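You operate a simulated robot arm through the tools that you are given. There is no shell and no other tool.

Carry out the task below with a simulated robot arm. There is one attempt and no reset: what you move stays moved.

JOB
Roll the big carton on to the pump table and count it.
Fine: pump the table level and clear the counter first; it ends at 01 with the gate down.
Where things are to end (x, y in the base frame): big carton within 5 cm of [106, -19].
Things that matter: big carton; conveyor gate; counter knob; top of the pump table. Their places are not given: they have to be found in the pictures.

The check looks at the end state, three seconds after you hand in, the way a careful person would. Anything else that was tipped, shoved, dropped, spilled or broken makes it a failure.

ROBOT AND FRAMES
A 6-joint arm with a two-finger gripper, fixed in place. Base frame: the origin is on the floor under the middle of its stand, x ahead of it, y to its left, z up. Units: cm, degrees, N and s.
It reaches about 141.7 cm from its shoulder. Its first joint turns from -166.0 to 166.0 degrees. Payload 3.43 kg.
The TCP is the grasp point between the finger pads, 2 cm short of the fingertips. In the tool frame z runs along the fingers and y along their closing line. The gripper opens to 19 cm; its body begins 24.8 cm behind the TCP.
Orientation is told as [roll, pitch, yaw] about the base's x, y, z axes, in that order, counted from this pose: with the fingers straight down and closing along the base's y, the tool's x points along the base's -x, its y along +y and its z along -z.

CONTROLS
- The arm moves only by the tool move_arm. Its argument "increments" is one flat list of numbers, 7 for each row, row after row: the shift along the tool's x, y, z in cm, then the turn, a rotation vector about the tool's x, y, z in degrees, then the gripper command, from -1 (fully open) to 1 (shut), values between in proportion. In form: [x, y, z, wx, wy, wz, gripper, x, y, z, wx, wy, wz, gripper, ...]. A call has 1 to 20 rows; each row is the pose to reach, as a shift and turn from the pose commanded when the call began, along the tool's axes at that moment. A row lasts 0.2 s, in which the tool goes at most 5 cm and 8.6 degrees; a call with a longer step from one row to the next is refused whole, and so is a gripper value outside its range. A pose out of reach is approached as far as the arm can. The call stops where the force on the tool passes 90 N (or 10 N more than at its start, if that is more) or the arm is blocked; 0.2 s more then pass. The fingers move at their own pace (about 15.3 cm/s each) and stop on an object; they squeeze with about 22 N. The grip force told is the motor's: it shows also when the fingers shut on nothing. Time passes only in rows, and 0.2 s behind the last, so rows that repeat a pose let the fingers close. The reply holds the time, the measured pose of the TCP, the force on the tool along the base axes, the opening and the grip force, in the units named above and with some noise, with the torque about the TCP (base axes, N m) and any sound that the robot's microphone picked up.
- Cameras (640 x 400 px; columns grow to the right, rows downward): "scene" is fixed at [21.88, 50.08, 154.81]; the picture's right is [-0.87, -0.49, 0.00], its down [-0.29, 0.51, -0.81] and it looks along [0.40, -0.71, -0.58] (base axes); focal length 321 px, centre (320, 200). "wrist" rides on the gripper at [7, -0.8, -28.8] in the tool frame; the picture's right is [0.12, 0.99, 0.00], its down [-0.96, 0.12, -0.25] and it looks along [-0.24, 0.03, 0.97] (tool axes); focal length 261 px, centre (320, 200).
- camera(camera): a new picture of that camera. It takes no simulated time.
- lift_body(by): moves the trunk up (or, below 0, down) by that many cm; the arm rides with it, the base frame stays. It gives what a move gives, with no picture.
- pixel_to_xyz(camera, pixels): for up to 12 pixels [column, row] of the newest picture of that camera ("zoom" is the newest enlarged one), the place [x, y, z] in the base frame of the surface seen there, good to about 0.2 cm. It takes no simulated time.
- close_up(camera, box): a new picture of the part [left, top, right, bottom] of that camera's present view, enlarged. It takes no simulated time.
- job_done(): hands the job in; it is judged then, once.

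Open the gripper and draw the arm clear of the work before you hand the job in, unless the task says otherwise.

The tools are called as a command line: name --argument value ..., lists and objects as JSON in quotes. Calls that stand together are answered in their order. move_arm: Moves the arm, as the interface text tells. Its arguments: {"type":"object","properties":{"increments":{"type":"array","items":{"type":"number"}}},"required":["increments"]} The other tools are called the same way: lift_body (by) moves the trunk up or down; camera (camera) takes a picture; pixel_to_xyz (camera, pixels) gives the place of the surface under pixels of a picture; close_up (camera, box) takes an enlarged picture of a part of a camera's view; job_done () hands the job in.

At the start:

```text
t: 0.0
ee_pos: [55.72, -43.94, 118.25]
tcp_rot: [0.0, 0.0, 0.0]
force: [0.3, 0.9, -0.4]
ft_torque: [0.02, -0.02, -0.02]
opening: 19.03
gripper_force: 0.0
trunk travel left (down, up): [-27.5, 16.5]
```

scene: 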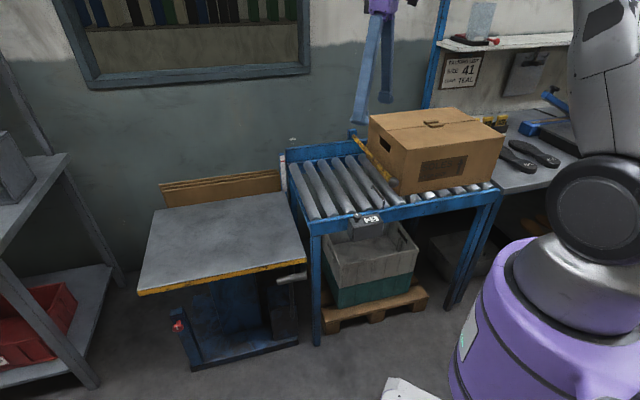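
wrist: 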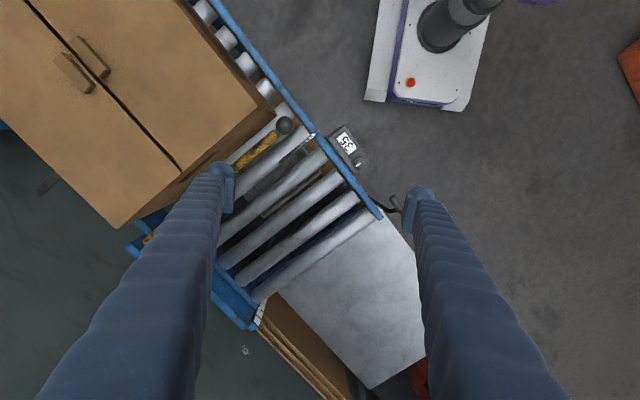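

The scene shows a roller conveyor with the carton (around 435,150), a pump table at the left (220,240), a counter at about (370,220) and a yellow gate at about (370,155). I'll take enlarged views of these first.

close_up --camera "scene" --box '[270, 90, 510, 240]'

close_up --camera "scene" --box '[120, 160, 340, 380]'

close_up --camera "wrist" --box '[220, 90, 420, 215]'

```text
2.67 times, centred on (390, 165) of scene
```

zoom: 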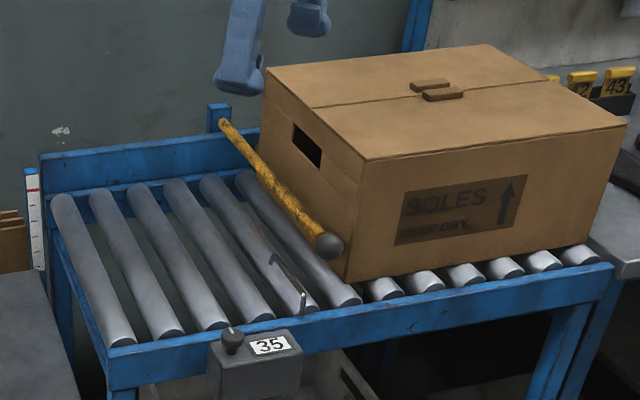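

```text
1.82 times, centred on (230, 270) of scene
```

zoom: 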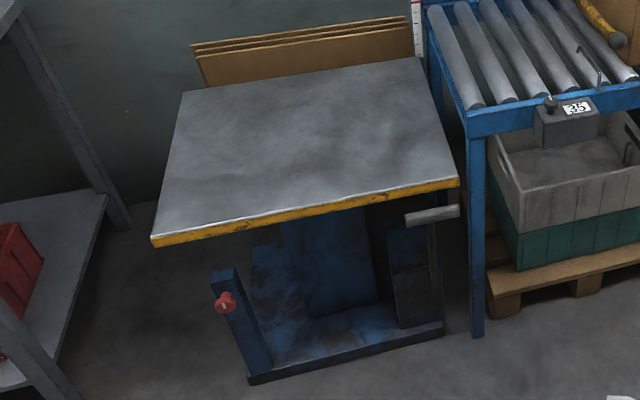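

```text
3.20 times, centred on (320, 152) of wrist
```

zoom: 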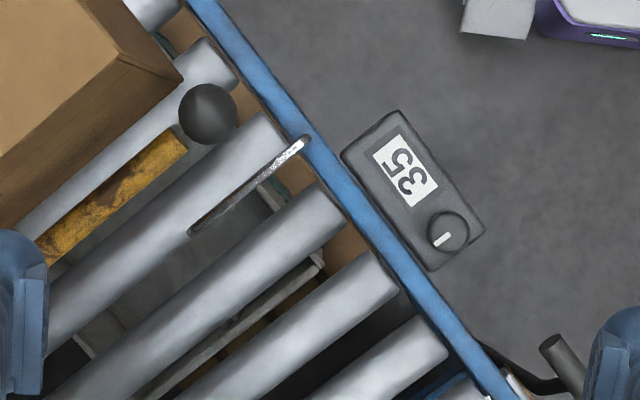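

The counter reads 35 with a knob at its left; the table is below the rollers, with a pump handle near (288,277) and a red release valve near (180,325). I'll measure the main points.

camera --camera "scene"

pixel_to_xyz --camera "scene" --pixels '[[158, 211], [280, 193], [304, 262], [142, 291], [220, 240], [290, 277], [180, 326], [284, 170], [356, 219], [371, 218], [300, 160], [318, 222]]'

pixel_to_xyz --camera "scene" --pixels '[[371, 116], [448, 108], [503, 130], [406, 149], [401, 193], [492, 180], [433, 124], [388, 146], [393, 182], [354, 138], [375, 162], [382, 205]]'

```text
taken
```

scene: 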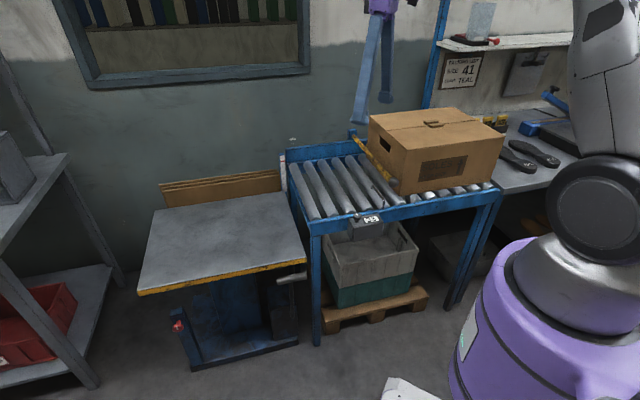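

```text
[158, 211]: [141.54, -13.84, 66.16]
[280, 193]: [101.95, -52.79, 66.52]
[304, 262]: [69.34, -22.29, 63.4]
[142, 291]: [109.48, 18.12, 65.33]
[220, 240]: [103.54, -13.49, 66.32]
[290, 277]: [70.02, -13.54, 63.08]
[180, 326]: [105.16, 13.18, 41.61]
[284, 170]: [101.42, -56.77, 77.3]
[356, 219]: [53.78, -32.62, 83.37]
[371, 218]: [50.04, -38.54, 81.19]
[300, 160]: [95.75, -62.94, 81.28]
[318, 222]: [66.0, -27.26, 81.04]
```

```text
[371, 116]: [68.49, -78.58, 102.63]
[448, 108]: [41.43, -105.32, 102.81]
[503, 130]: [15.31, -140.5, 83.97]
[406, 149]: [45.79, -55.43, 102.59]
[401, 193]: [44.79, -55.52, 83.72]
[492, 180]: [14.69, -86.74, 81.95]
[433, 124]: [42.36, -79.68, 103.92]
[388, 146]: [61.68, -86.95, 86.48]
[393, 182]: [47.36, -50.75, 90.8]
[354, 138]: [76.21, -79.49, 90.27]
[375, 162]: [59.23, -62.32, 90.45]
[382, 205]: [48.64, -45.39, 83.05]
```

The rollers top out near z≈83 and the table is at z≈66.3, so it has to rise about 16.5 cm. I'll look closer at the scale by the post (284,175), the pump handle, the valve, the counter and the gate.

close_up --camera "scene" --box '[264, 140, 320, 215]'

close_up --camera "scene" --box '[240, 240, 330, 350]'

close_up --camera "scene" --box '[330, 180, 420, 240]'

close_up --camera "scene" --box '[340, 110, 430, 210]'

close_up --camera "scene" --box '[150, 290, 230, 380]'

```text
5.33 times, centred on (292, 178) of scene
```

zoom: 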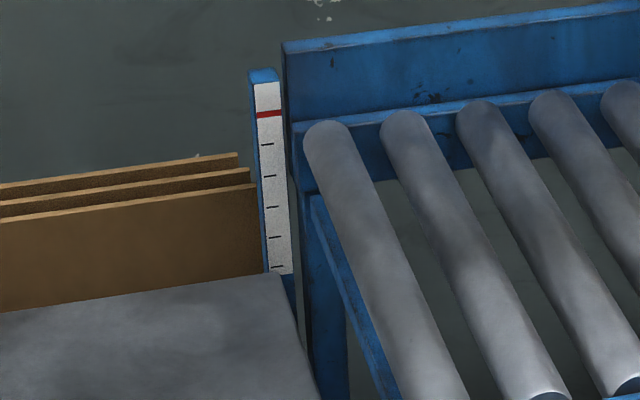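

```text
3.64 times, centred on (285, 295) of scene
```

zoom: 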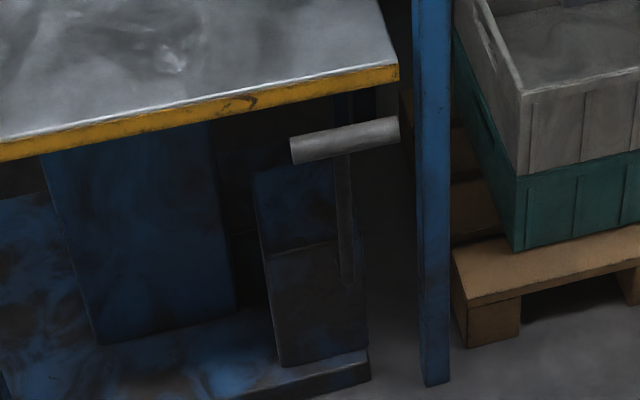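

```text
6.67 times, centred on (375, 210) of scene
```

zoom: 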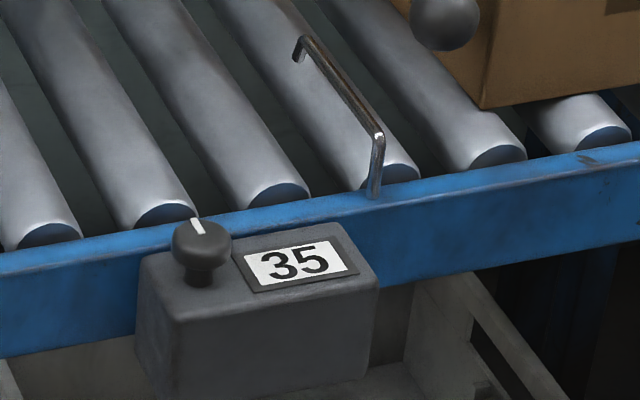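

```text
4.00 times, centred on (385, 160) of scene
```

zoom: 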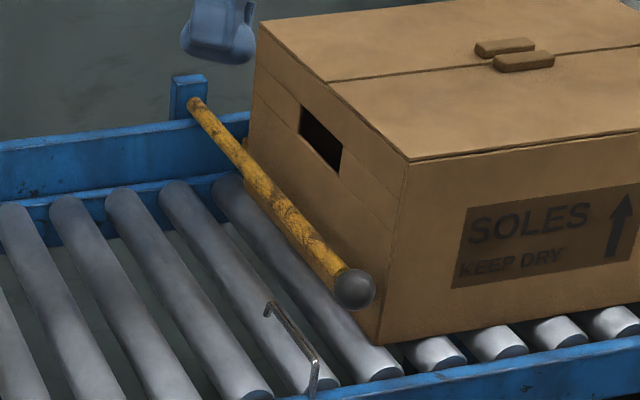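

```text
4.44 times, centred on (190, 335) of scene
```

zoom: 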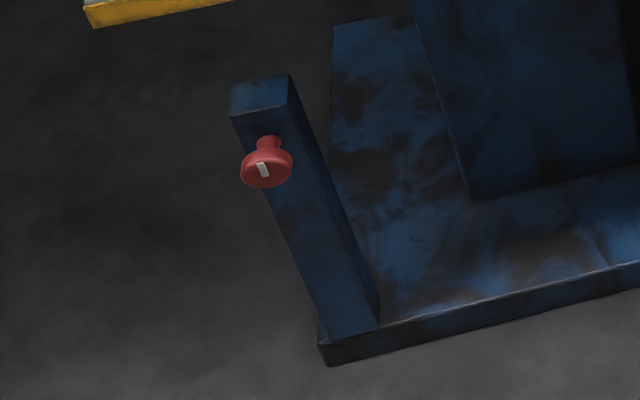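

I'll measure the pump handle and rod in a fresh enlargement.

close_up --camera "scene" --box '[240, 240, 330, 350]'

pixel_to_xyz --camera "zoom" --pixels '[[295, 147], [345, 138], [393, 130], [345, 165], [345, 200], [346, 240], [346, 275], [262, 180], [335, 172], [275, 360], [365, 370], [300, 245]]'

close_up --camera "scene" --box '[330, 180, 420, 240]'

pixel_to_xyz --camera "zoom" --pixels '[[198, 237], [196, 225], [200, 270], [300, 262], [300, 47], [297, 60], [376, 135], [374, 190], [160, 260], [240, 225], [345, 235], [360, 275]]'

close_up --camera "scene" --box '[264, 140, 320, 215]'

pixel_to_xyz --camera "zoom" --pixels '[[268, 114], [268, 90], [265, 145], [270, 176], [273, 207], [275, 237], [277, 266], [263, 74], [328, 125], [410, 115], [340, 45], [200, 320]]'

```text
3.64 times, centred on (285, 295) of scene
```

zoom: 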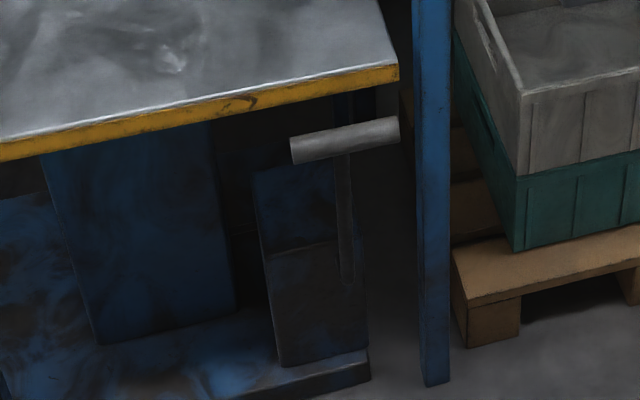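

```text
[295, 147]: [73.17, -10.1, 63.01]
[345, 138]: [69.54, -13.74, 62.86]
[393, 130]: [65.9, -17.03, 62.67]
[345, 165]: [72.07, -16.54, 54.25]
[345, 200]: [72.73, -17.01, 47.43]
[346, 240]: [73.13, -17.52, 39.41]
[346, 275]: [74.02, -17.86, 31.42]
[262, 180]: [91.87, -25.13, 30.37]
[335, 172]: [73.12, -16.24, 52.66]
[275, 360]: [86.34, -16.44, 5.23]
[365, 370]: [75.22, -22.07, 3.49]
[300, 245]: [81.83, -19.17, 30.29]
```

```text
6.67 times, centred on (375, 210) of scene
```

zoom: 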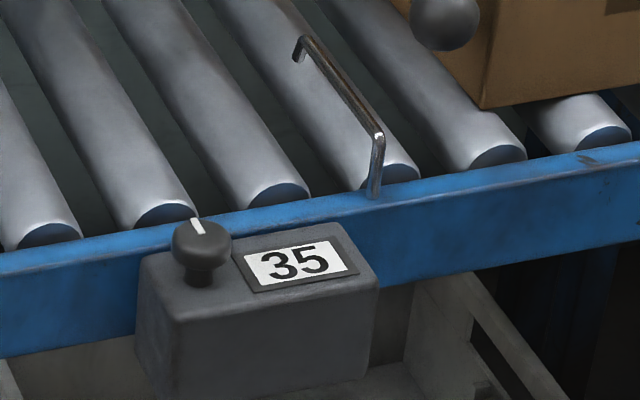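

```text
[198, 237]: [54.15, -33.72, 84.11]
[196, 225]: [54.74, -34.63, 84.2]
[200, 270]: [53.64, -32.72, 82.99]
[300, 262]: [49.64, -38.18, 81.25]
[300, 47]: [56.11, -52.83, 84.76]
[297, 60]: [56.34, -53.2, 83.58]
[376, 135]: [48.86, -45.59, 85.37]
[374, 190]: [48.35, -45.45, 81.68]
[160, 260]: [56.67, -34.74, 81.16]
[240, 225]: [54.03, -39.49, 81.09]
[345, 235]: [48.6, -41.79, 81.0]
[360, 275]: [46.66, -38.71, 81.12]
```

```text
5.33 times, centred on (292, 178) of scene
```

zoom: 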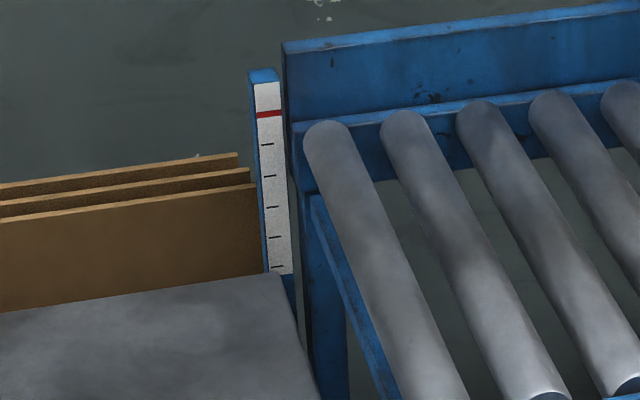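

```text
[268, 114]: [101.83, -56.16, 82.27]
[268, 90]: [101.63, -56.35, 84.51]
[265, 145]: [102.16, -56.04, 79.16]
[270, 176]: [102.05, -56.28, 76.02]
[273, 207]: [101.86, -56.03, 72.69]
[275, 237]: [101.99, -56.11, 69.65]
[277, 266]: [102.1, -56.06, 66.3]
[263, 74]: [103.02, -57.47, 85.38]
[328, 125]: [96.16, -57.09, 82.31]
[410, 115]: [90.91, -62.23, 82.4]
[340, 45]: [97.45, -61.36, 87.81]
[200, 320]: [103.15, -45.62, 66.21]
```

Red mark is at z≈82.2 (rollers ≈82.4), with marks every 3.2 cm below it. Before moving I want the finger size and the arm's own geometry, so I measure gripper and shoulder points.

close_up --camera "scene" --box '[330, 0, 430, 130]'

pixel_to_xyz --camera "scene" --pixels '[[358, 124], [368, 122], [383, 102], [391, 100], [385, 5], [590, 210], [545, 270], [600, 60], [500, 330], [410, 385], [455, 390], [635, 200]]'

```text
3.08 times, centred on (380, 65) of scene
```

zoom: 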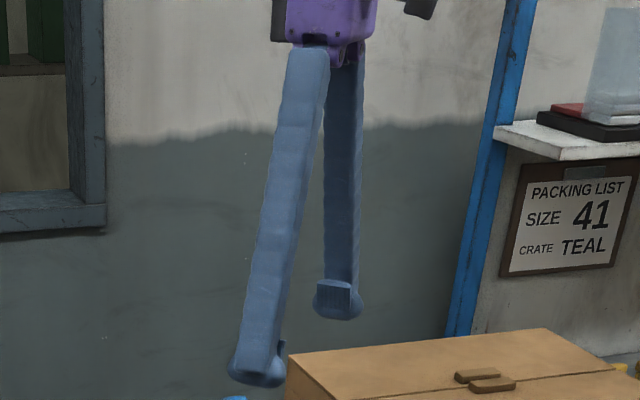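

```text
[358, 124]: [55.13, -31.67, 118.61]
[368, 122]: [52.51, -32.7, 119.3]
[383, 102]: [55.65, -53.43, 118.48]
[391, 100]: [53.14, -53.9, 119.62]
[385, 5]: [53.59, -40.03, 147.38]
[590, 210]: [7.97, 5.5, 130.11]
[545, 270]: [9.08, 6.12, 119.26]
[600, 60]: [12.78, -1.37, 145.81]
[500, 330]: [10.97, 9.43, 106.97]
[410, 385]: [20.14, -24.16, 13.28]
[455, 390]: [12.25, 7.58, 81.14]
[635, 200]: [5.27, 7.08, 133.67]
```

Fingers are about 4 cm wide and 2.7 cm thick; shoulder is near z≈130. I move toward the pump handle side with yaw 45° (closing line across the conveyor direction) for a wrist view of the handle and table edge.

move_arm --increments '[-0.333, 3.333, 1.917, 0, 0, -3.75, -1, -0.667, 6.667, 3.833, 0, 0, -7.5, -1, -1, 10, 5.75, 0, 0, -11.25, -1, -1.333, 13.333, 7.667, 0, 0, -15, -1, -1.667, 16.667, 9.583, 0, 0, -18.75, -1, -2, 20, 11.5, 0, 0, -22.5, -1, -2.333, 23.333, 13.417, 0, 0, -26.25, -1, -2.667, 26.667, 15.333, 0, 0, -30, -1, -3, 30, 17.25, 0, 0, -33.75, -1, -3.333, 33.333, 19.167, 0, 0, -37.5, -1, -3.667, 36.667, 21.083, 0, 0, -41.25, -1, -4, 40, 23, 0, 0, -45, -1]'

camera --camera "wrist"

camera --camera "scene"

```text
t: 2.6
ee_pos: [59.71, -3.96, 95.06]
tcp_rot: [0.1, 0.1, 44.9]
force: [-0.2, 0.5, -0.2]
ft_torque: [-0.01, 0.08, -0.01]
opening: 18.99
gripper_force: 0.1
trunk travel left (down, up): [-27.5, 16.5]
```

```text
taken
```

wrist: 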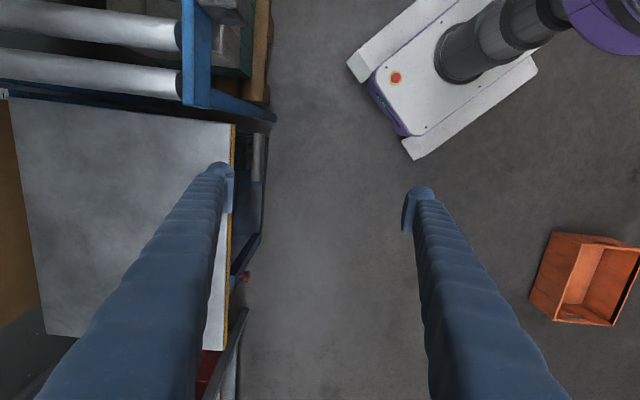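

```text
taken
```

scene: 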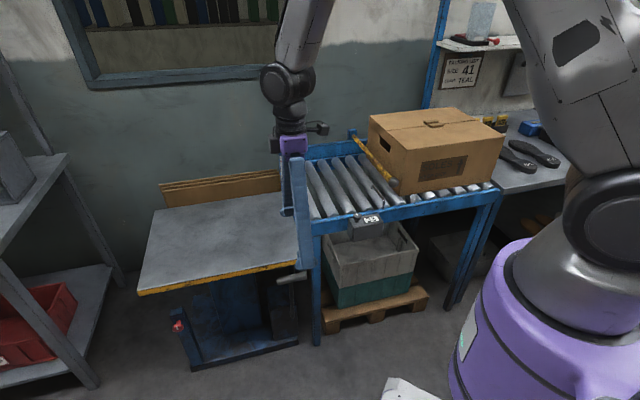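

The wrist picture shows the T-handle at about (258,155) just outside the table's yellow edge. I enlarge and measure it.

close_up --camera "wrist" --box '[205, 100, 305, 300]'

close_up --camera "wrist" --box '[215, 105, 295, 205]'

pixel_to_xyz --camera "wrist" --pixels '[[258, 140], [258, 155], [258, 172], [254, 155], [263, 155], [234, 130], [232, 155], [236, 180], [240, 250], [247, 276], [255, 200], [262, 230]]'

```text
2.00 times, centred on (255, 200) of wrist
```

zoom: 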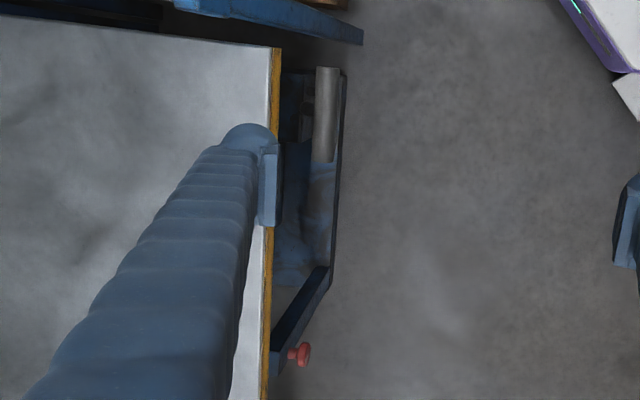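

```text
4.00 times, centred on (255, 155) of wrist
```

zoom: 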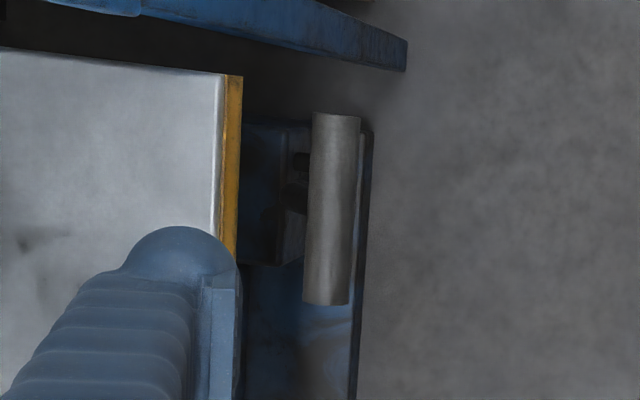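

```text
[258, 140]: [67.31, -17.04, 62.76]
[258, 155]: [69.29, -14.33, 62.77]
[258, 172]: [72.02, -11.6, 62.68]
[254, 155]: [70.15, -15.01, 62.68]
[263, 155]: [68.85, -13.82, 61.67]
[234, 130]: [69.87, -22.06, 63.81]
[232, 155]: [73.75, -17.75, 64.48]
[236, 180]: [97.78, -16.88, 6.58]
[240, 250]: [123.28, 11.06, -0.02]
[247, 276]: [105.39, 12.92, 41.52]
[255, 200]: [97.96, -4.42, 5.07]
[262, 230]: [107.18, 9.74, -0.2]
```

The bar runs u-wise along the conveyor direction, centre about (69.6,-14.0,61.3), with a ~4 cm gap to the table edge. I check the fingertip thickness against that gap.

close_up --camera "wrist" --box '[190, 145, 250, 245]'

pixel_to_xyz --camera "wrist" --pixels '[[206, 170], [212, 164], [220, 163], [228, 166], [233, 172], [233, 190], [233, 210], [229, 178], [420, 190], [405, 232], [410, 195], [432, 190]]'

close_up --camera "scene" --box '[250, 130, 350, 290]'

```text
4.00 times, centred on (220, 195) of wrist
```

zoom: 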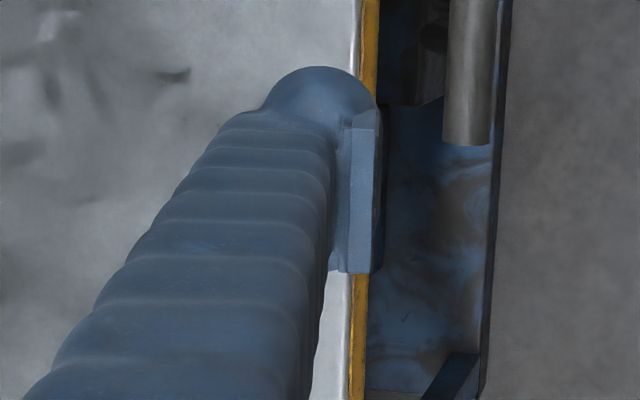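

```text
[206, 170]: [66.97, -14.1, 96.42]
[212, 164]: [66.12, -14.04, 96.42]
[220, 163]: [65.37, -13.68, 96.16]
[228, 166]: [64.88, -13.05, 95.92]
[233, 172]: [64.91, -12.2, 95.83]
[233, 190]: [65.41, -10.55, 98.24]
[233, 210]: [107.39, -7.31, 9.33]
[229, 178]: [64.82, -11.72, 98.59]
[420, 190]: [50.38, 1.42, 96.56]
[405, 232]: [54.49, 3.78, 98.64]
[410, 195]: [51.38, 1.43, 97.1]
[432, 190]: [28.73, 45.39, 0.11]
```

```text
2.50 times, centred on (300, 210) of scene
```

zoom: 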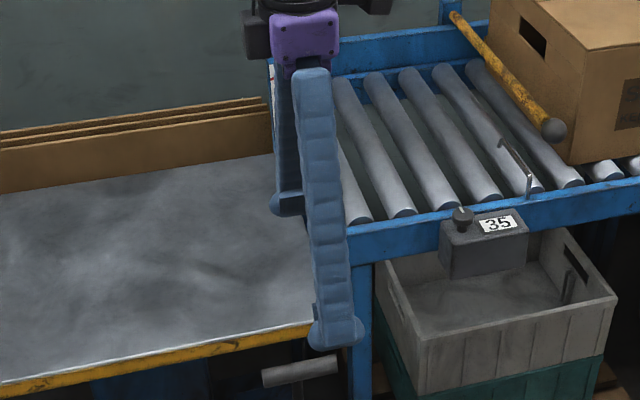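

Fingertips are ~3.2 cm thick, and the gap from bar to table corner is ~4.4 cm when the tool is tilted ~20°. I go to a standoff above the bar, tilted 20°, with the fingers narrowed to ~6 cm.

move_arm --increments '[0, -1.325, 3.325, 2.5, 0, 0, 0.37, 0, -2.65, 6.65, 5, 0, 0, 0.37, 0, -3.975, 9.975, 7.5, 0, 0, 0.37, 0, -5.3, 13.3, 10, 0, 0, 0.37, 0, -6.625, 16.625, 12.5, 0, 0, 0.37, 0, -7.95, 19.95, 15, 0, 0, 0.37, 0, -9.275, 23.275, 17.5, 0, 0, 0.37, 0, -10.6, 26.6, 20, 0, 0, 0.37]'

camera --camera "wrist"

camera --camera "scene"

```text
t: 4.4
ee_pos: [67.17, -11.68, 68.58]
tcp_rot: [-20.1, 0.1, 44.1]
force: [1.7, 0.8, 0.1]
ft_torque: [-0.31, 0.23, -0.06]
opening: 6.0
gripper_force: 0.1
trunk travel left (down, up): [-27.5, 16.5]
```

```text
taken
```

wrist: 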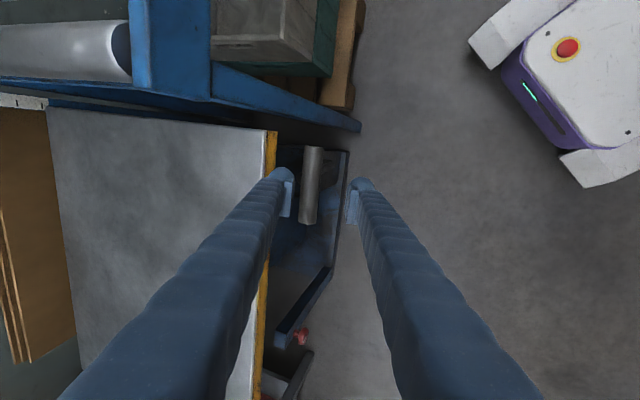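

```text
taken
```

scene: 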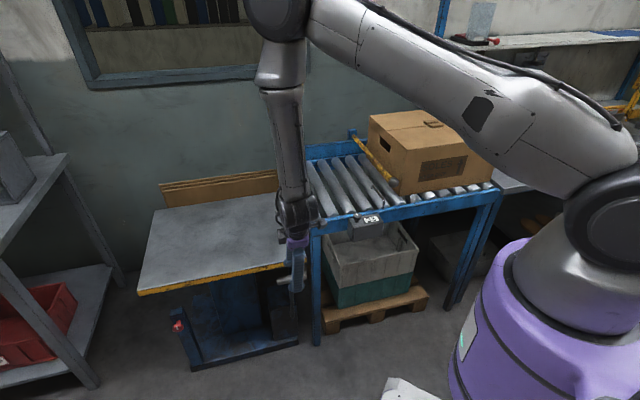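

The bar (at ~(312,185)) sits between the two fingertips (288,180) and (358,190). I enlarge and measure it from here before descending.

close_up --camera "wrist" --box '[250, 120, 410, 240]'

pixel_to_xyz --camera "wrist" --pixels '[[312, 155], [311, 180], [308, 215], [304, 180], [317, 180], [272, 140], [270, 160], [292, 200], [352, 200], [322, 190], [318, 230], [290, 172]]'

```text
3.33 times, centred on (330, 180) of wrist
```

zoom: 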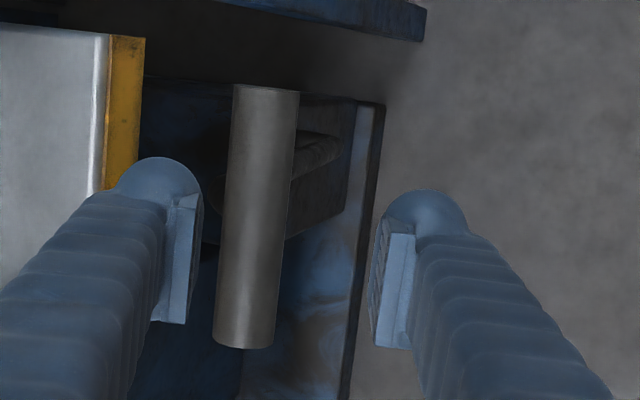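

```text
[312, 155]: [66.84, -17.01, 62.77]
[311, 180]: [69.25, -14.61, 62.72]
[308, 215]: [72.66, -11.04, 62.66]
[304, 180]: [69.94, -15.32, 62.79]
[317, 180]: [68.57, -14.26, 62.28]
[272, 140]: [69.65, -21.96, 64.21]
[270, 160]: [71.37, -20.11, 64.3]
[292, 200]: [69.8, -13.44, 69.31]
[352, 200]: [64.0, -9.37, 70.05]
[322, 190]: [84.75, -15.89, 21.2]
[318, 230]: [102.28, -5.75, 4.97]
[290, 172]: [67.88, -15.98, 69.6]
```

Geometry agrees: bar centre at v≈-59.3, z≈61.25. I descend 8 cm along the tool axis slowly.

move_arm --increments '[0, 0, 2, 0, 0, 0, 0.37, 0, 0, 4, 0, 0, 0, 0.37, 0, 0, 6, 0, 0, 0, 0.37, 0, 0, 8, 0, 0, 0, 0.37, 0, 0, 8, 0, 0, 0, 0.37]'

close_up --camera "wrist" --box '[250, 120, 410, 240]'

close_up --camera "scene" --box '[230, 200, 340, 350]'

```text
t: 5.6
ee_pos: [69.09, -13.42, 61.1]
tcp_rot: [-20.0, 0.1, 45.0]
force: [-0.6, 0.1, 0.6]
ft_torque: [0.0, -0.02, 0.01]
opening: 5.94
gripper_force: 0.1
trunk travel left (down, up): [-27.5, 16.5]
```

```text
3.33 times, centred on (330, 180) of wrist
```

zoom: 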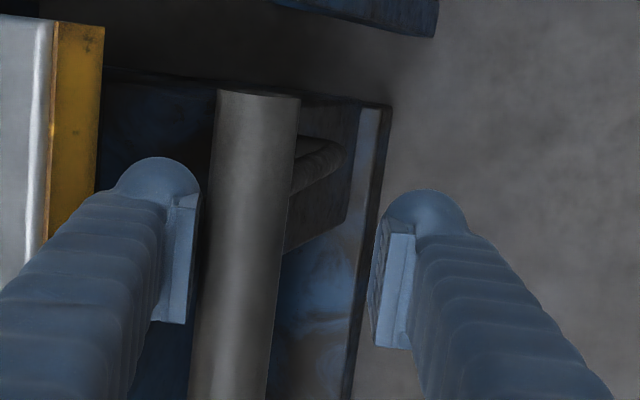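

```text
2.67 times, centred on (285, 275) of scene
```

zoom: 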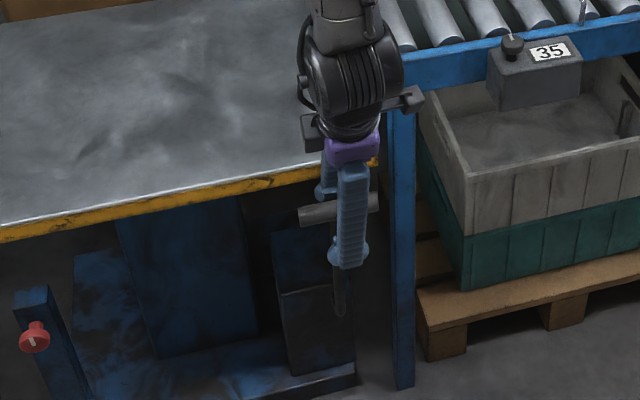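

Fingers straddle the bar with no contact force. I centre the tool on the bar (0.86 cm inward) while closing.

move_arm --increments '[0, -0.3, 0, 0, 0, 0, 0.6, 0, -0.86, 0, 0, 0, 0, 0.8, 0, -0.86, 0, 0, 0, 0, 1, 0, -0.86, 0, 0, 0, 0, 1]'

close_up --camera "scene" --box '[230, 200, 340, 350]'

```text
t: 6.6
ee_pos: [69.6, -13.91, 61.42]
tcp_rot: [-19.9, 0.0, 45.0]
force: [3.4, -4.1, -12.2]
ft_torque: [0.12, -0.08, 0.04]
opening: 2.48
gripper_force: 45.1
trunk travel left (down, up): [-27.5, 16.5]
```

```text
2.67 times, centred on (285, 275) of scene
```

zoom: 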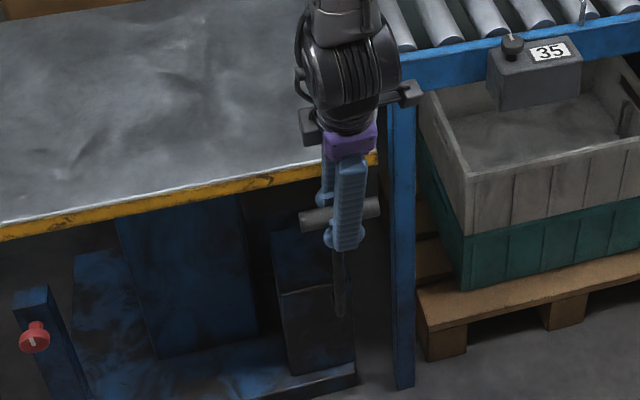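

Gripped (opening 2.5, grip 45). I start pulling the handle outward a few centimetres along the estimated arc and watch the force.

move_arm --increments '[0, 0.8, -0.1, 0, 0, 0, 1, 0, 1.6, -0.2, 0, 0, 0, 1, 0, 2.28, -0.28, 0, 0, 0, 1, 0, 3.4, -0.3, 0, 0, 0, 1, 0, 4.61, -0.34, 0, 0, 0, 1]'

close_up --camera "scene" --box '[230, 200, 340, 350]'

```text
t: 7.8
ee_pos: [66.59, -10.78, 60.22]
tcp_rot: [-20.0, 0.1, 45.1]
force: [11.9, -8.9, -25.4]
ft_torque: [-0.14, 0.2, -0.07]
opening: 2.66
gripper_force: 45.1
trunk travel left (down, up): [-27.5, 16.5]
```

```text
2.67 times, centred on (285, 275) of scene
```

zoom: 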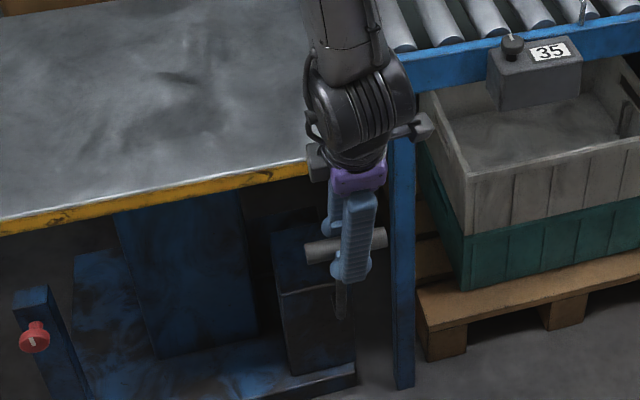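

The handle moves outward; resistance ≈15 N outward and −25 N in z, so the real arc drops faster than I assumed. I lower 1 cm and re-read.

move_arm --increments '[0, 0.342, 0.94, 0, 0, 0, 1, 0, 0.342, 0.94, 0, 0, 0, 1]'

close_up --camera "wrist" --box '[250, 120, 410, 240]'

```text
t: 8.4
ee_pos: [66.34, -10.69, 59.54]
tcp_rot: [-20.1, -0.1, 45.0]
force: [-11.6, 14.1, 47.0]
ft_torque: [-0.53, -0.88, -0.54]
opening: 2.66
gripper_force: 45.3
trunk travel left (down, up): [-27.5, 16.5]
```

```text
3.33 times, centred on (330, 180) of wrist
```

zoom: 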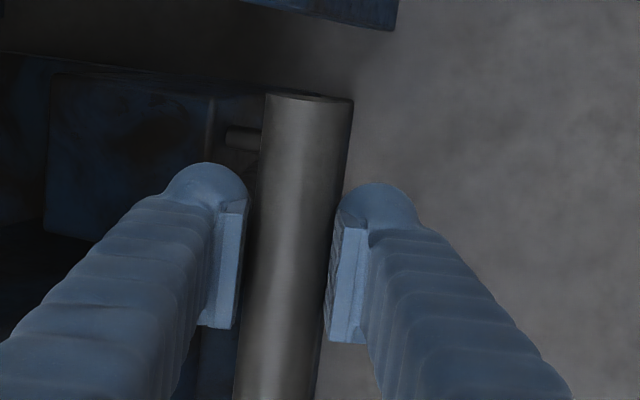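

Reaction is now (+18 outward, +47 up): it's along the lever (radial), so pump resistance is small and the arc is only ~0.35 cm off. I refit the arc and continue outward to ~36°.

move_arm --increments '[0, 1.157, -0.506, 0, 0, 0, 1, 0, 2.5, -0.356, 0, 0, 0, 1, 0, 3.84, -0.152, 0, 0, 0, 1, 0, 5.425, 0.166, 0, 0, 0, 1, 0, 7.0, 0.582, 0, 0, 0, 1, 0, 7.0, 0.582, 0, 0, 0, 1]'

camera --camera "scene"

close_up --camera "scene" --box '[230, 200, 340, 350]'

```text
t: 9.8
ee_pos: [61.96, -6.23, 56.39]
tcp_rot: [-20.0, -0.1, 45.0]
force: [3.0, -4.0, 1.9]
ft_torque: [-0.19, -0.58, -0.59]
opening: 2.69
gripper_force: 45.0
trunk travel left (down, up): [-27.5, 16.5]
```

```text
taken
```

scene: 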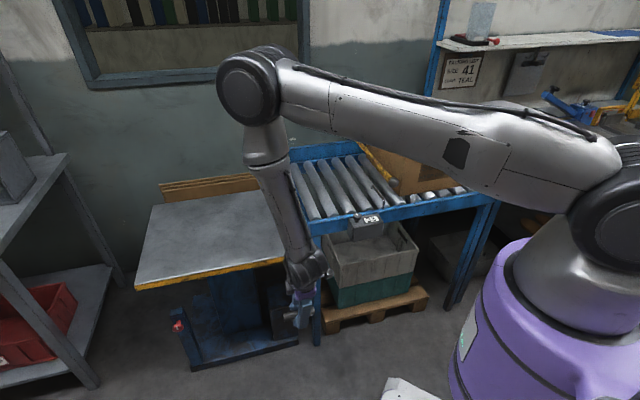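

```text
2.67 times, centred on (285, 275) of scene
```

zoom: 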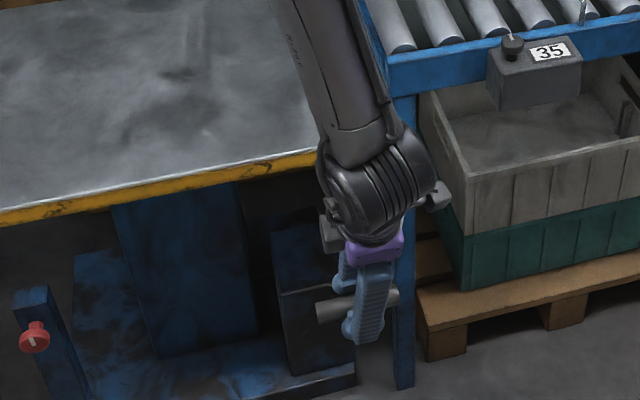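

Forces are nearly zero, so the arc is right. I check whether the table has risen.

pixel_to_xyz --camera "scene" --pixels '[[220, 240], [180, 230], [250, 220], [200, 260], [270, 197]]'

```text
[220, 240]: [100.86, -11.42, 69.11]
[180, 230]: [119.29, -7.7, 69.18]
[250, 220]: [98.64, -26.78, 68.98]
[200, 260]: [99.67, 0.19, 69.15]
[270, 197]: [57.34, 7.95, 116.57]
```

The table rose to z≈69.1 (about 2.9 cm) already. I keep pulling along the arc to ~48° to find the end of the stroke.

move_arm --increments '[0, 1.538, 0.483, 0, 0, 0, 1, 0, 3.067, 1.056, 0, 0, 0, 1, 0, 4.555, 1.696, 0, 0, 0, 1, 0, 6.0, 2.425, 0, 0, 0, 1]'

camera --camera "scene"

pixel_to_xyz --camera "scene" --pixels '[[220, 240], [180, 230], [230, 220], [200, 260]]'

```text
t: 10.8
ee_pos: [58.7, -2.93, 52.44]
tcp_rot: [-20.3, -0.3, 44.8]
force: [0.1, -9.7, 60.2]
ft_torque: [-0.52, -1.4, 1.02]
opening: 2.7
gripper_force: 45.0
trunk travel left (down, up): [-27.5, 16.5]
```

```text
taken
```

scene: 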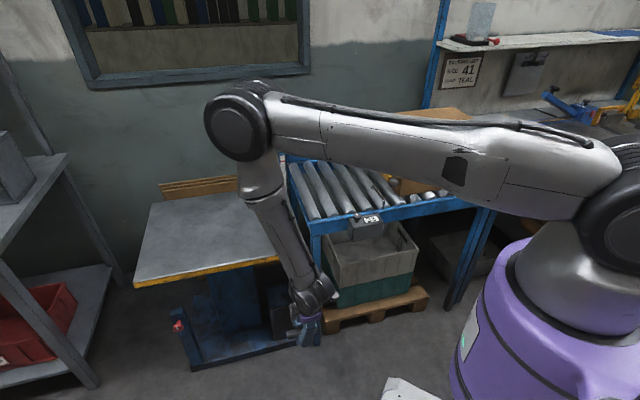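

```text
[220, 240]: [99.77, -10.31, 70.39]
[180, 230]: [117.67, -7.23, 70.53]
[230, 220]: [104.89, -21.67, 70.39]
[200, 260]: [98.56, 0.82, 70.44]
```

Table is now at 70.4 and rises in proportion to the pull (~0.13 cm/deg); resistance has grown, so this is about the end of the stroke. I return the handle along the arc to its rest position.

move_arm --increments '[0, -1.447, -0.73, 0, 0, 0, 1, 0, -3.949, -1.756, 0, 0, 0, 1, 0, -6.525, -2.575, 0, 0, 0, 1, 0, -9.164, -3.159, 0, 0, 0, 1, 0, -11.848, -3.513, 0, 0, 0, 1, 0, -14.553, -3.636, 0, 0, 0, 1, 0, -16.72, -3.56, 0, 0, 0, 1, 0, -17.8, -3.465, 0, 0, 0, 1]'

camera --camera "scene"

pixel_to_xyz --camera "scene" --pixels '[[220, 240], [180, 230], [230, 220], [200, 260]]'

close_up --camera "scene" --box '[230, 200, 340, 350]'

```text
t: 12.6
ee_pos: [69.46, -14.01, 61.42]
tcp_rot: [-20.0, -0.1, 45.0]
force: [-2.5, -1.5, 6.0]
ft_torque: [0.05, -0.14, 0.79]
opening: 2.48
gripper_force: 45.7
trunk travel left (down, up): [-27.5, 16.5]
```

```text
taken
```

scene: 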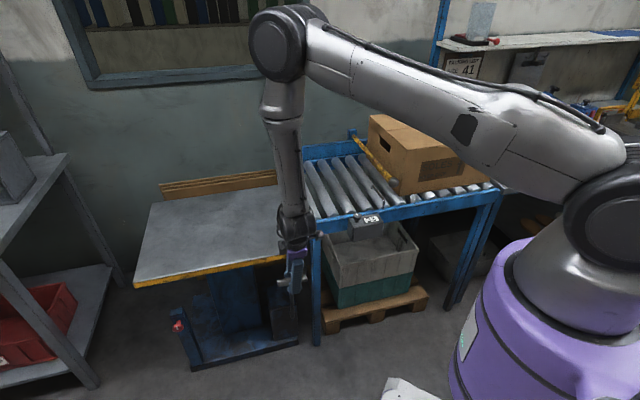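

```text
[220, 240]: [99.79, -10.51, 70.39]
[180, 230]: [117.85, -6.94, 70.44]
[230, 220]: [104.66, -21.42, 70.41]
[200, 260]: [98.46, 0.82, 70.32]
```

```text
2.67 times, centred on (285, 275) of scene
```

zoom: 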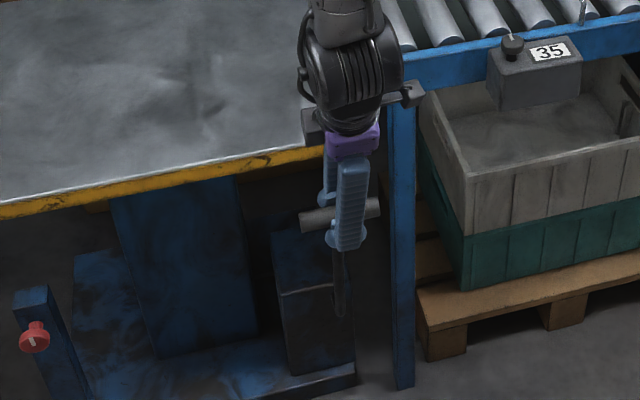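

Table holds at 70.4 after the return stroke. I do a second full stroke out and back in one call.

move_arm --increments '[0, 1.083, -0.096, 0, 0, 0, 1, 0, 3.248, -0.171, 0, 0, 0, 1, 0, 5.954, -0.048, 0, 0, 0, 1, 0, 8.637, 0.307, 0, 0, 0, 1, 0, 11.277, 0.89, 0, 0, 0, 1, 0, 13.852, 1.709, 0, 0, 0, 1, 0, 16.355, 2.735, 0, 0, 0, 1, 0, 17.135, 2.92, 0, 0, 0, 1, 0, 17.135, 2.92, 0, 0, 0, 1, 0, 16.355, 2.735, 0, 0, 0, 1, 0, 13.852, 1.709, 0, 0, 0, 1, 0, 11.277, 0.89, 0, 0, 0, 1, 0, 8.637, 0.307, 0, 0, 0, 1, 0, 5.954, -0.048, 0, 0, 0, 1, 0, 3.248, -0.171, 0, 0, 0, 1, 0, 1.083, -0.096, 0, 0, 0, 1, 0, 0, 0, 0, 0, 0, 1]'

camera --camera "scene"

pixel_to_xyz --camera "scene" --pixels '[[220, 240], [180, 230], [230, 220], [200, 250]]'

```text
t: 16.2
ee_pos: [69.47, -13.76, 61.35]
tcp_rot: [-20.2, 0.0, 44.9]
force: [-2.4, 1.1, 11.7]
ft_torque: [0.14, -0.41, 0.2]
opening: 2.43
gripper_force: 45.5
trunk travel left (down, up): [-27.5, 16.5]
```

```text
taken
```

scene: 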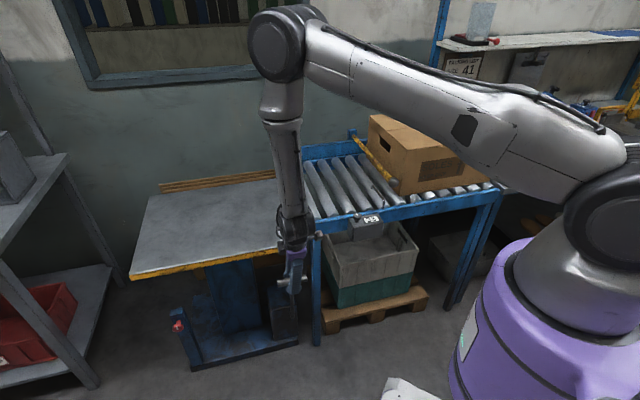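

```text
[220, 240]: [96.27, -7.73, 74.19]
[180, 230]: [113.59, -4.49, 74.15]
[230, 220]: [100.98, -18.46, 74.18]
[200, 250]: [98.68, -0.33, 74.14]
```

Table is at 74.17 after two strokes (~3.8 cm per stroke); 8.1 cm remain. I make the third identical stroke.

move_arm --increments '[0, 1.083, -0.096, 0, 0, 0, 1, 0, 3.248, -0.171, 0, 0, 0, 1, 0, 5.954, -0.048, 0, 0, 0, 1, 0, 8.637, 0.307, 0, 0, 0, 1, 0, 11.277, 0.89, 0, 0, 0, 1, 0, 13.852, 1.709, 0, 0, 0, 1, 0, 16.355, 2.735, 0, 0, 0, 1, 0, 17.135, 2.92, 0, 0, 0, 1, 0, 17.135, 2.92, 0, 0, 0, 1, 0, 16.355, 2.735, 0, 0, 0, 1, 0, 13.852, 1.709, 0, 0, 0, 1, 0, 11.277, 0.89, 0, 0, 0, 1, 0, 8.637, 0.307, 0, 0, 0, 1, 0, 5.954, -0.048, 0, 0, 0, 1, 0, 3.248, -0.171, 0, 0, 0, 1, 0, 1.083, -0.096, 0, 0, 0, 1, 0, 0, 0, 0, 0, 0, 1]'

camera --camera "scene"

pixel_to_xyz --camera "scene" --pixels '[[220, 240], [180, 230], [230, 220], [200, 250]]'

camera --camera "wrist"

```text
t: 19.8
ee_pos: [69.55, -13.95, 61.3]
tcp_rot: [-20.0, 0.0, 45.1]
force: [1.6, 0.3, 3.0]
ft_torque: [0.33, -0.55, 0.39]
opening: 2.49
gripper_force: 44.8
trunk travel left (down, up): [-27.5, 16.5]
```

```text
taken
```

scene: 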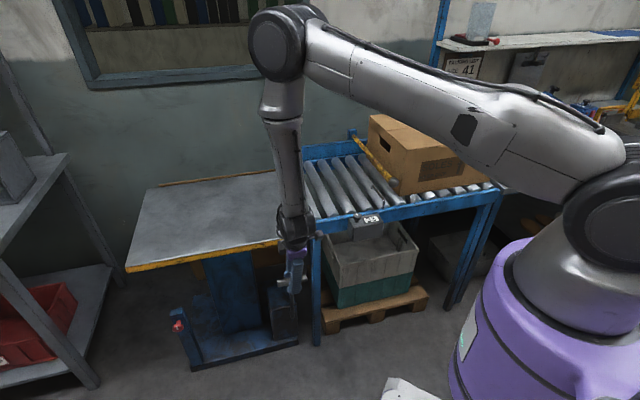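

```text
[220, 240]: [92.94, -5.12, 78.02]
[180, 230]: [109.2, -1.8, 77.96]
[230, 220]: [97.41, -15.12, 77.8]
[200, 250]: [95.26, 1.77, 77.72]
```

```text
taken
```

wrist: 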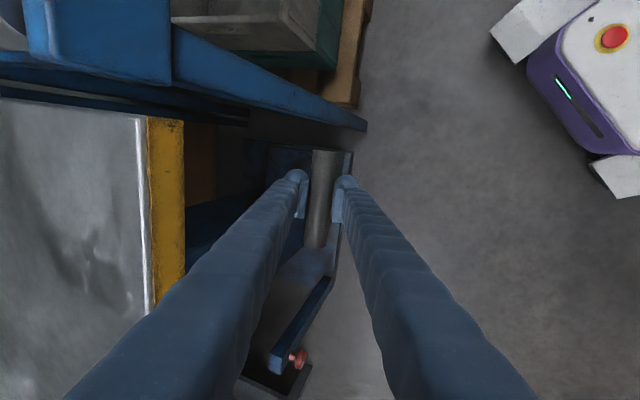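

Table at ≈77.9. One more full stroke should give ≈81.7, leaving a small top-up.

move_arm --increments '[0, 1.083, -0.096, 0, 0, 0, 1, 0, 3.248, -0.171, 0, 0, 0, 1, 0, 5.954, -0.048, 0, 0, 0, 1, 0, 8.637, 0.307, 0, 0, 0, 1, 0, 11.277, 0.89, 0, 0, 0, 1, 0, 13.852, 1.709, 0, 0, 0, 1, 0, 16.355, 2.735, 0, 0, 0, 1, 0, 17.135, 2.92, 0, 0, 0, 1, 0, 17.135, 2.92, 0, 0, 0, 1, 0, 16.355, 2.735, 0, 0, 0, 1, 0, 13.852, 1.709, 0, 0, 0, 1, 0, 11.277, 0.89, 0, 0, 0, 1, 0, 8.637, 0.307, 0, 0, 0, 1, 0, 5.954, -0.048, 0, 0, 0, 1, 0, 3.248, -0.171, 0, 0, 0, 1, 0, 1.083, -0.096, 0, 0, 0, 1, 0, 0, 0, 0, 0, 0, 1]'

camera --camera "scene"

pixel_to_xyz --camera "scene" --pixels '[[220, 240], [180, 230], [230, 220], [200, 250], [240, 200], [150, 250]]'

close_up --camera "scene" --box '[264, 140, 320, 215]'

```text
t: 23.4
ee_pos: [69.64, -13.83, 61.32]
tcp_rot: [-20.0, 0.1, 45.0]
force: [-7.4, -5.4, 10.4]
ft_torque: [0.15, -0.54, 0.76]
opening: 2.48
gripper_force: 45.5
trunk travel left (down, up): [-27.5, 16.5]
```

```text
taken
```

scene: 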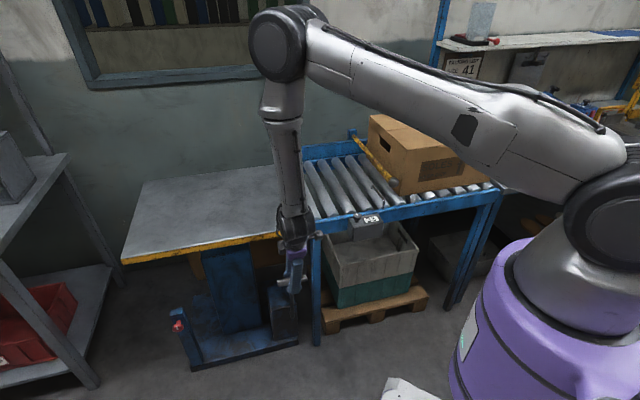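

```text
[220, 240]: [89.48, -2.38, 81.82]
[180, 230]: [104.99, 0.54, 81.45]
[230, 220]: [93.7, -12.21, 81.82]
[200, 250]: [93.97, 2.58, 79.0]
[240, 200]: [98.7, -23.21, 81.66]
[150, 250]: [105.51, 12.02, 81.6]
```

```text
5.33 times, centred on (292, 178) of scene
```

zoom: 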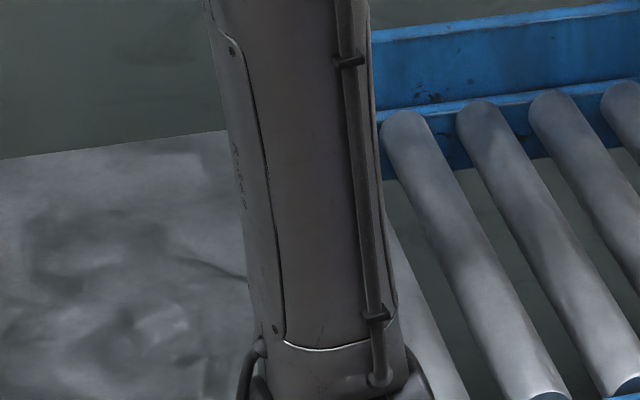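

Table ≈81.7; target ≈82.25, so I need about 4° more of pull. I pull ~2.1 cm and measure again while holding.

move_arm --increments '[0, 1.083, -0.096, 0, 0, 0, 1, 0, 2.165, -0.149, 0, 0, 0, 1, 0, 2.165, -0.149, 0, 0, 0, 1]'

camera --camera "scene"

pixel_to_xyz --camera "scene" --pixels '[[220, 235], [180, 230], [230, 220], [200, 230], [240, 200], [150, 245], [170, 210], [210, 190], [250, 190], [215, 215], [160, 220], [190, 220]]'

pixel_to_xyz --camera "scene" --pixels '[[315, 175], [318, 190], [321, 200], [328, 175], [333, 190], [340, 170], [345, 185], [351, 165], [325, 205], [365, 175], [355, 180], [348, 195]]'

```text
t: 24.2
ee_pos: [68.14, -12.41, 60.59]
tcp_rot: [-19.9, 0.0, 45.0]
force: [3.2, -7.2, -7.1]
ft_torque: [-1.02, -0.06, -0.26]
opening: 2.52
gripper_force: 44.7
trunk travel left (down, up): [-27.5, 16.5]
```

```text
taken
```

scene: 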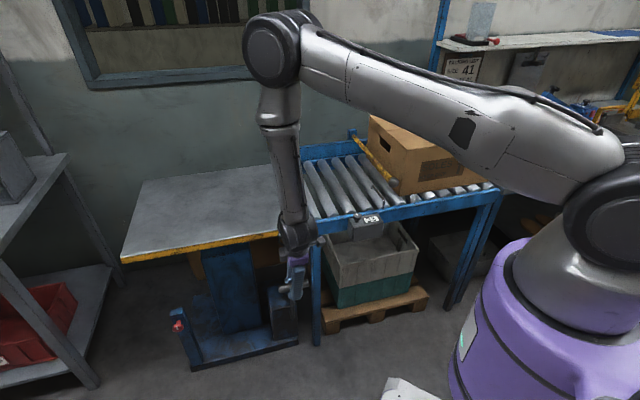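

```text
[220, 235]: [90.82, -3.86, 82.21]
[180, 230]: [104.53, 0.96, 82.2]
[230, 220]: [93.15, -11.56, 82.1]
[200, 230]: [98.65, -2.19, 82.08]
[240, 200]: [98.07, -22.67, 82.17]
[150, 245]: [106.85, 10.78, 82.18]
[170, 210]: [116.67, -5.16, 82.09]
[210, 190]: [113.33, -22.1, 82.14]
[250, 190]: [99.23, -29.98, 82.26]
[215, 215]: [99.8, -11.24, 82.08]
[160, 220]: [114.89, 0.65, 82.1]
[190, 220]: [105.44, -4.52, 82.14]
```

```text
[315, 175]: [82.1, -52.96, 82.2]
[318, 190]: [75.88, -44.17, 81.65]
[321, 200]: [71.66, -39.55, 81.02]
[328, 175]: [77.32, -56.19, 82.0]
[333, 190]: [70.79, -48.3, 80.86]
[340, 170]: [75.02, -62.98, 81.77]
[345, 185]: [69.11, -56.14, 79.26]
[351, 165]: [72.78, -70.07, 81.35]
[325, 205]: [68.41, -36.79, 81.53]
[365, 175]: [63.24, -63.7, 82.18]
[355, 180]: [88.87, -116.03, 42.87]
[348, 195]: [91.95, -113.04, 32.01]
```

Table averages 82.15; fitting the scale marks puts the red line at ≈82.3. I pull another 0.6 cm to add ~0.15 cm.

move_arm --increments '[0, 0.6, -0.02, 0, 0, 0, 1, 0, 0.6, -0.02, 0, 0, 0, 1]'

camera --camera "scene"

pixel_to_xyz --camera "scene" --pixels '[[220, 235], [180, 230], [230, 220], [200, 230], [240, 200], [150, 245], [170, 210], [210, 190], [250, 190], [215, 215], [160, 220], [190, 220]]'

```text
t: 24.8
ee_pos: [67.67, -12.1, 60.46]
tcp_rot: [-19.9, 0.2, 44.9]
force: [6.2, -10.5, -18.5]
ft_torque: [-0.14, -1.04, -0.19]
opening: 2.54
gripper_force: 44.8
trunk travel left (down, up): [-27.5, 16.5]
```

```text
taken
```

scene: 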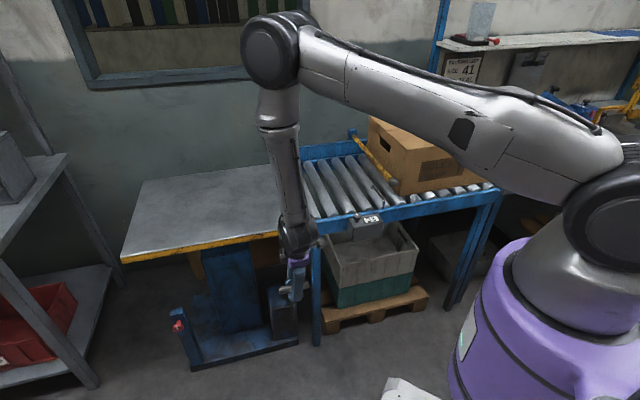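

```text
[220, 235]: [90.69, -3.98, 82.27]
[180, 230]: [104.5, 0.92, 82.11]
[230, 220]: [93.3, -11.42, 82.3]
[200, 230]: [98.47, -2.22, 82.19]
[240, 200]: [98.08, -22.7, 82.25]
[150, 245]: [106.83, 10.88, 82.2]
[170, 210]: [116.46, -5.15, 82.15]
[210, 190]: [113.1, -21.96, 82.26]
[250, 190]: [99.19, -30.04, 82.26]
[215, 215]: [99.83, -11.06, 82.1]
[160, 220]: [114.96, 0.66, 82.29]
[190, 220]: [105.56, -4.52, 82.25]
```

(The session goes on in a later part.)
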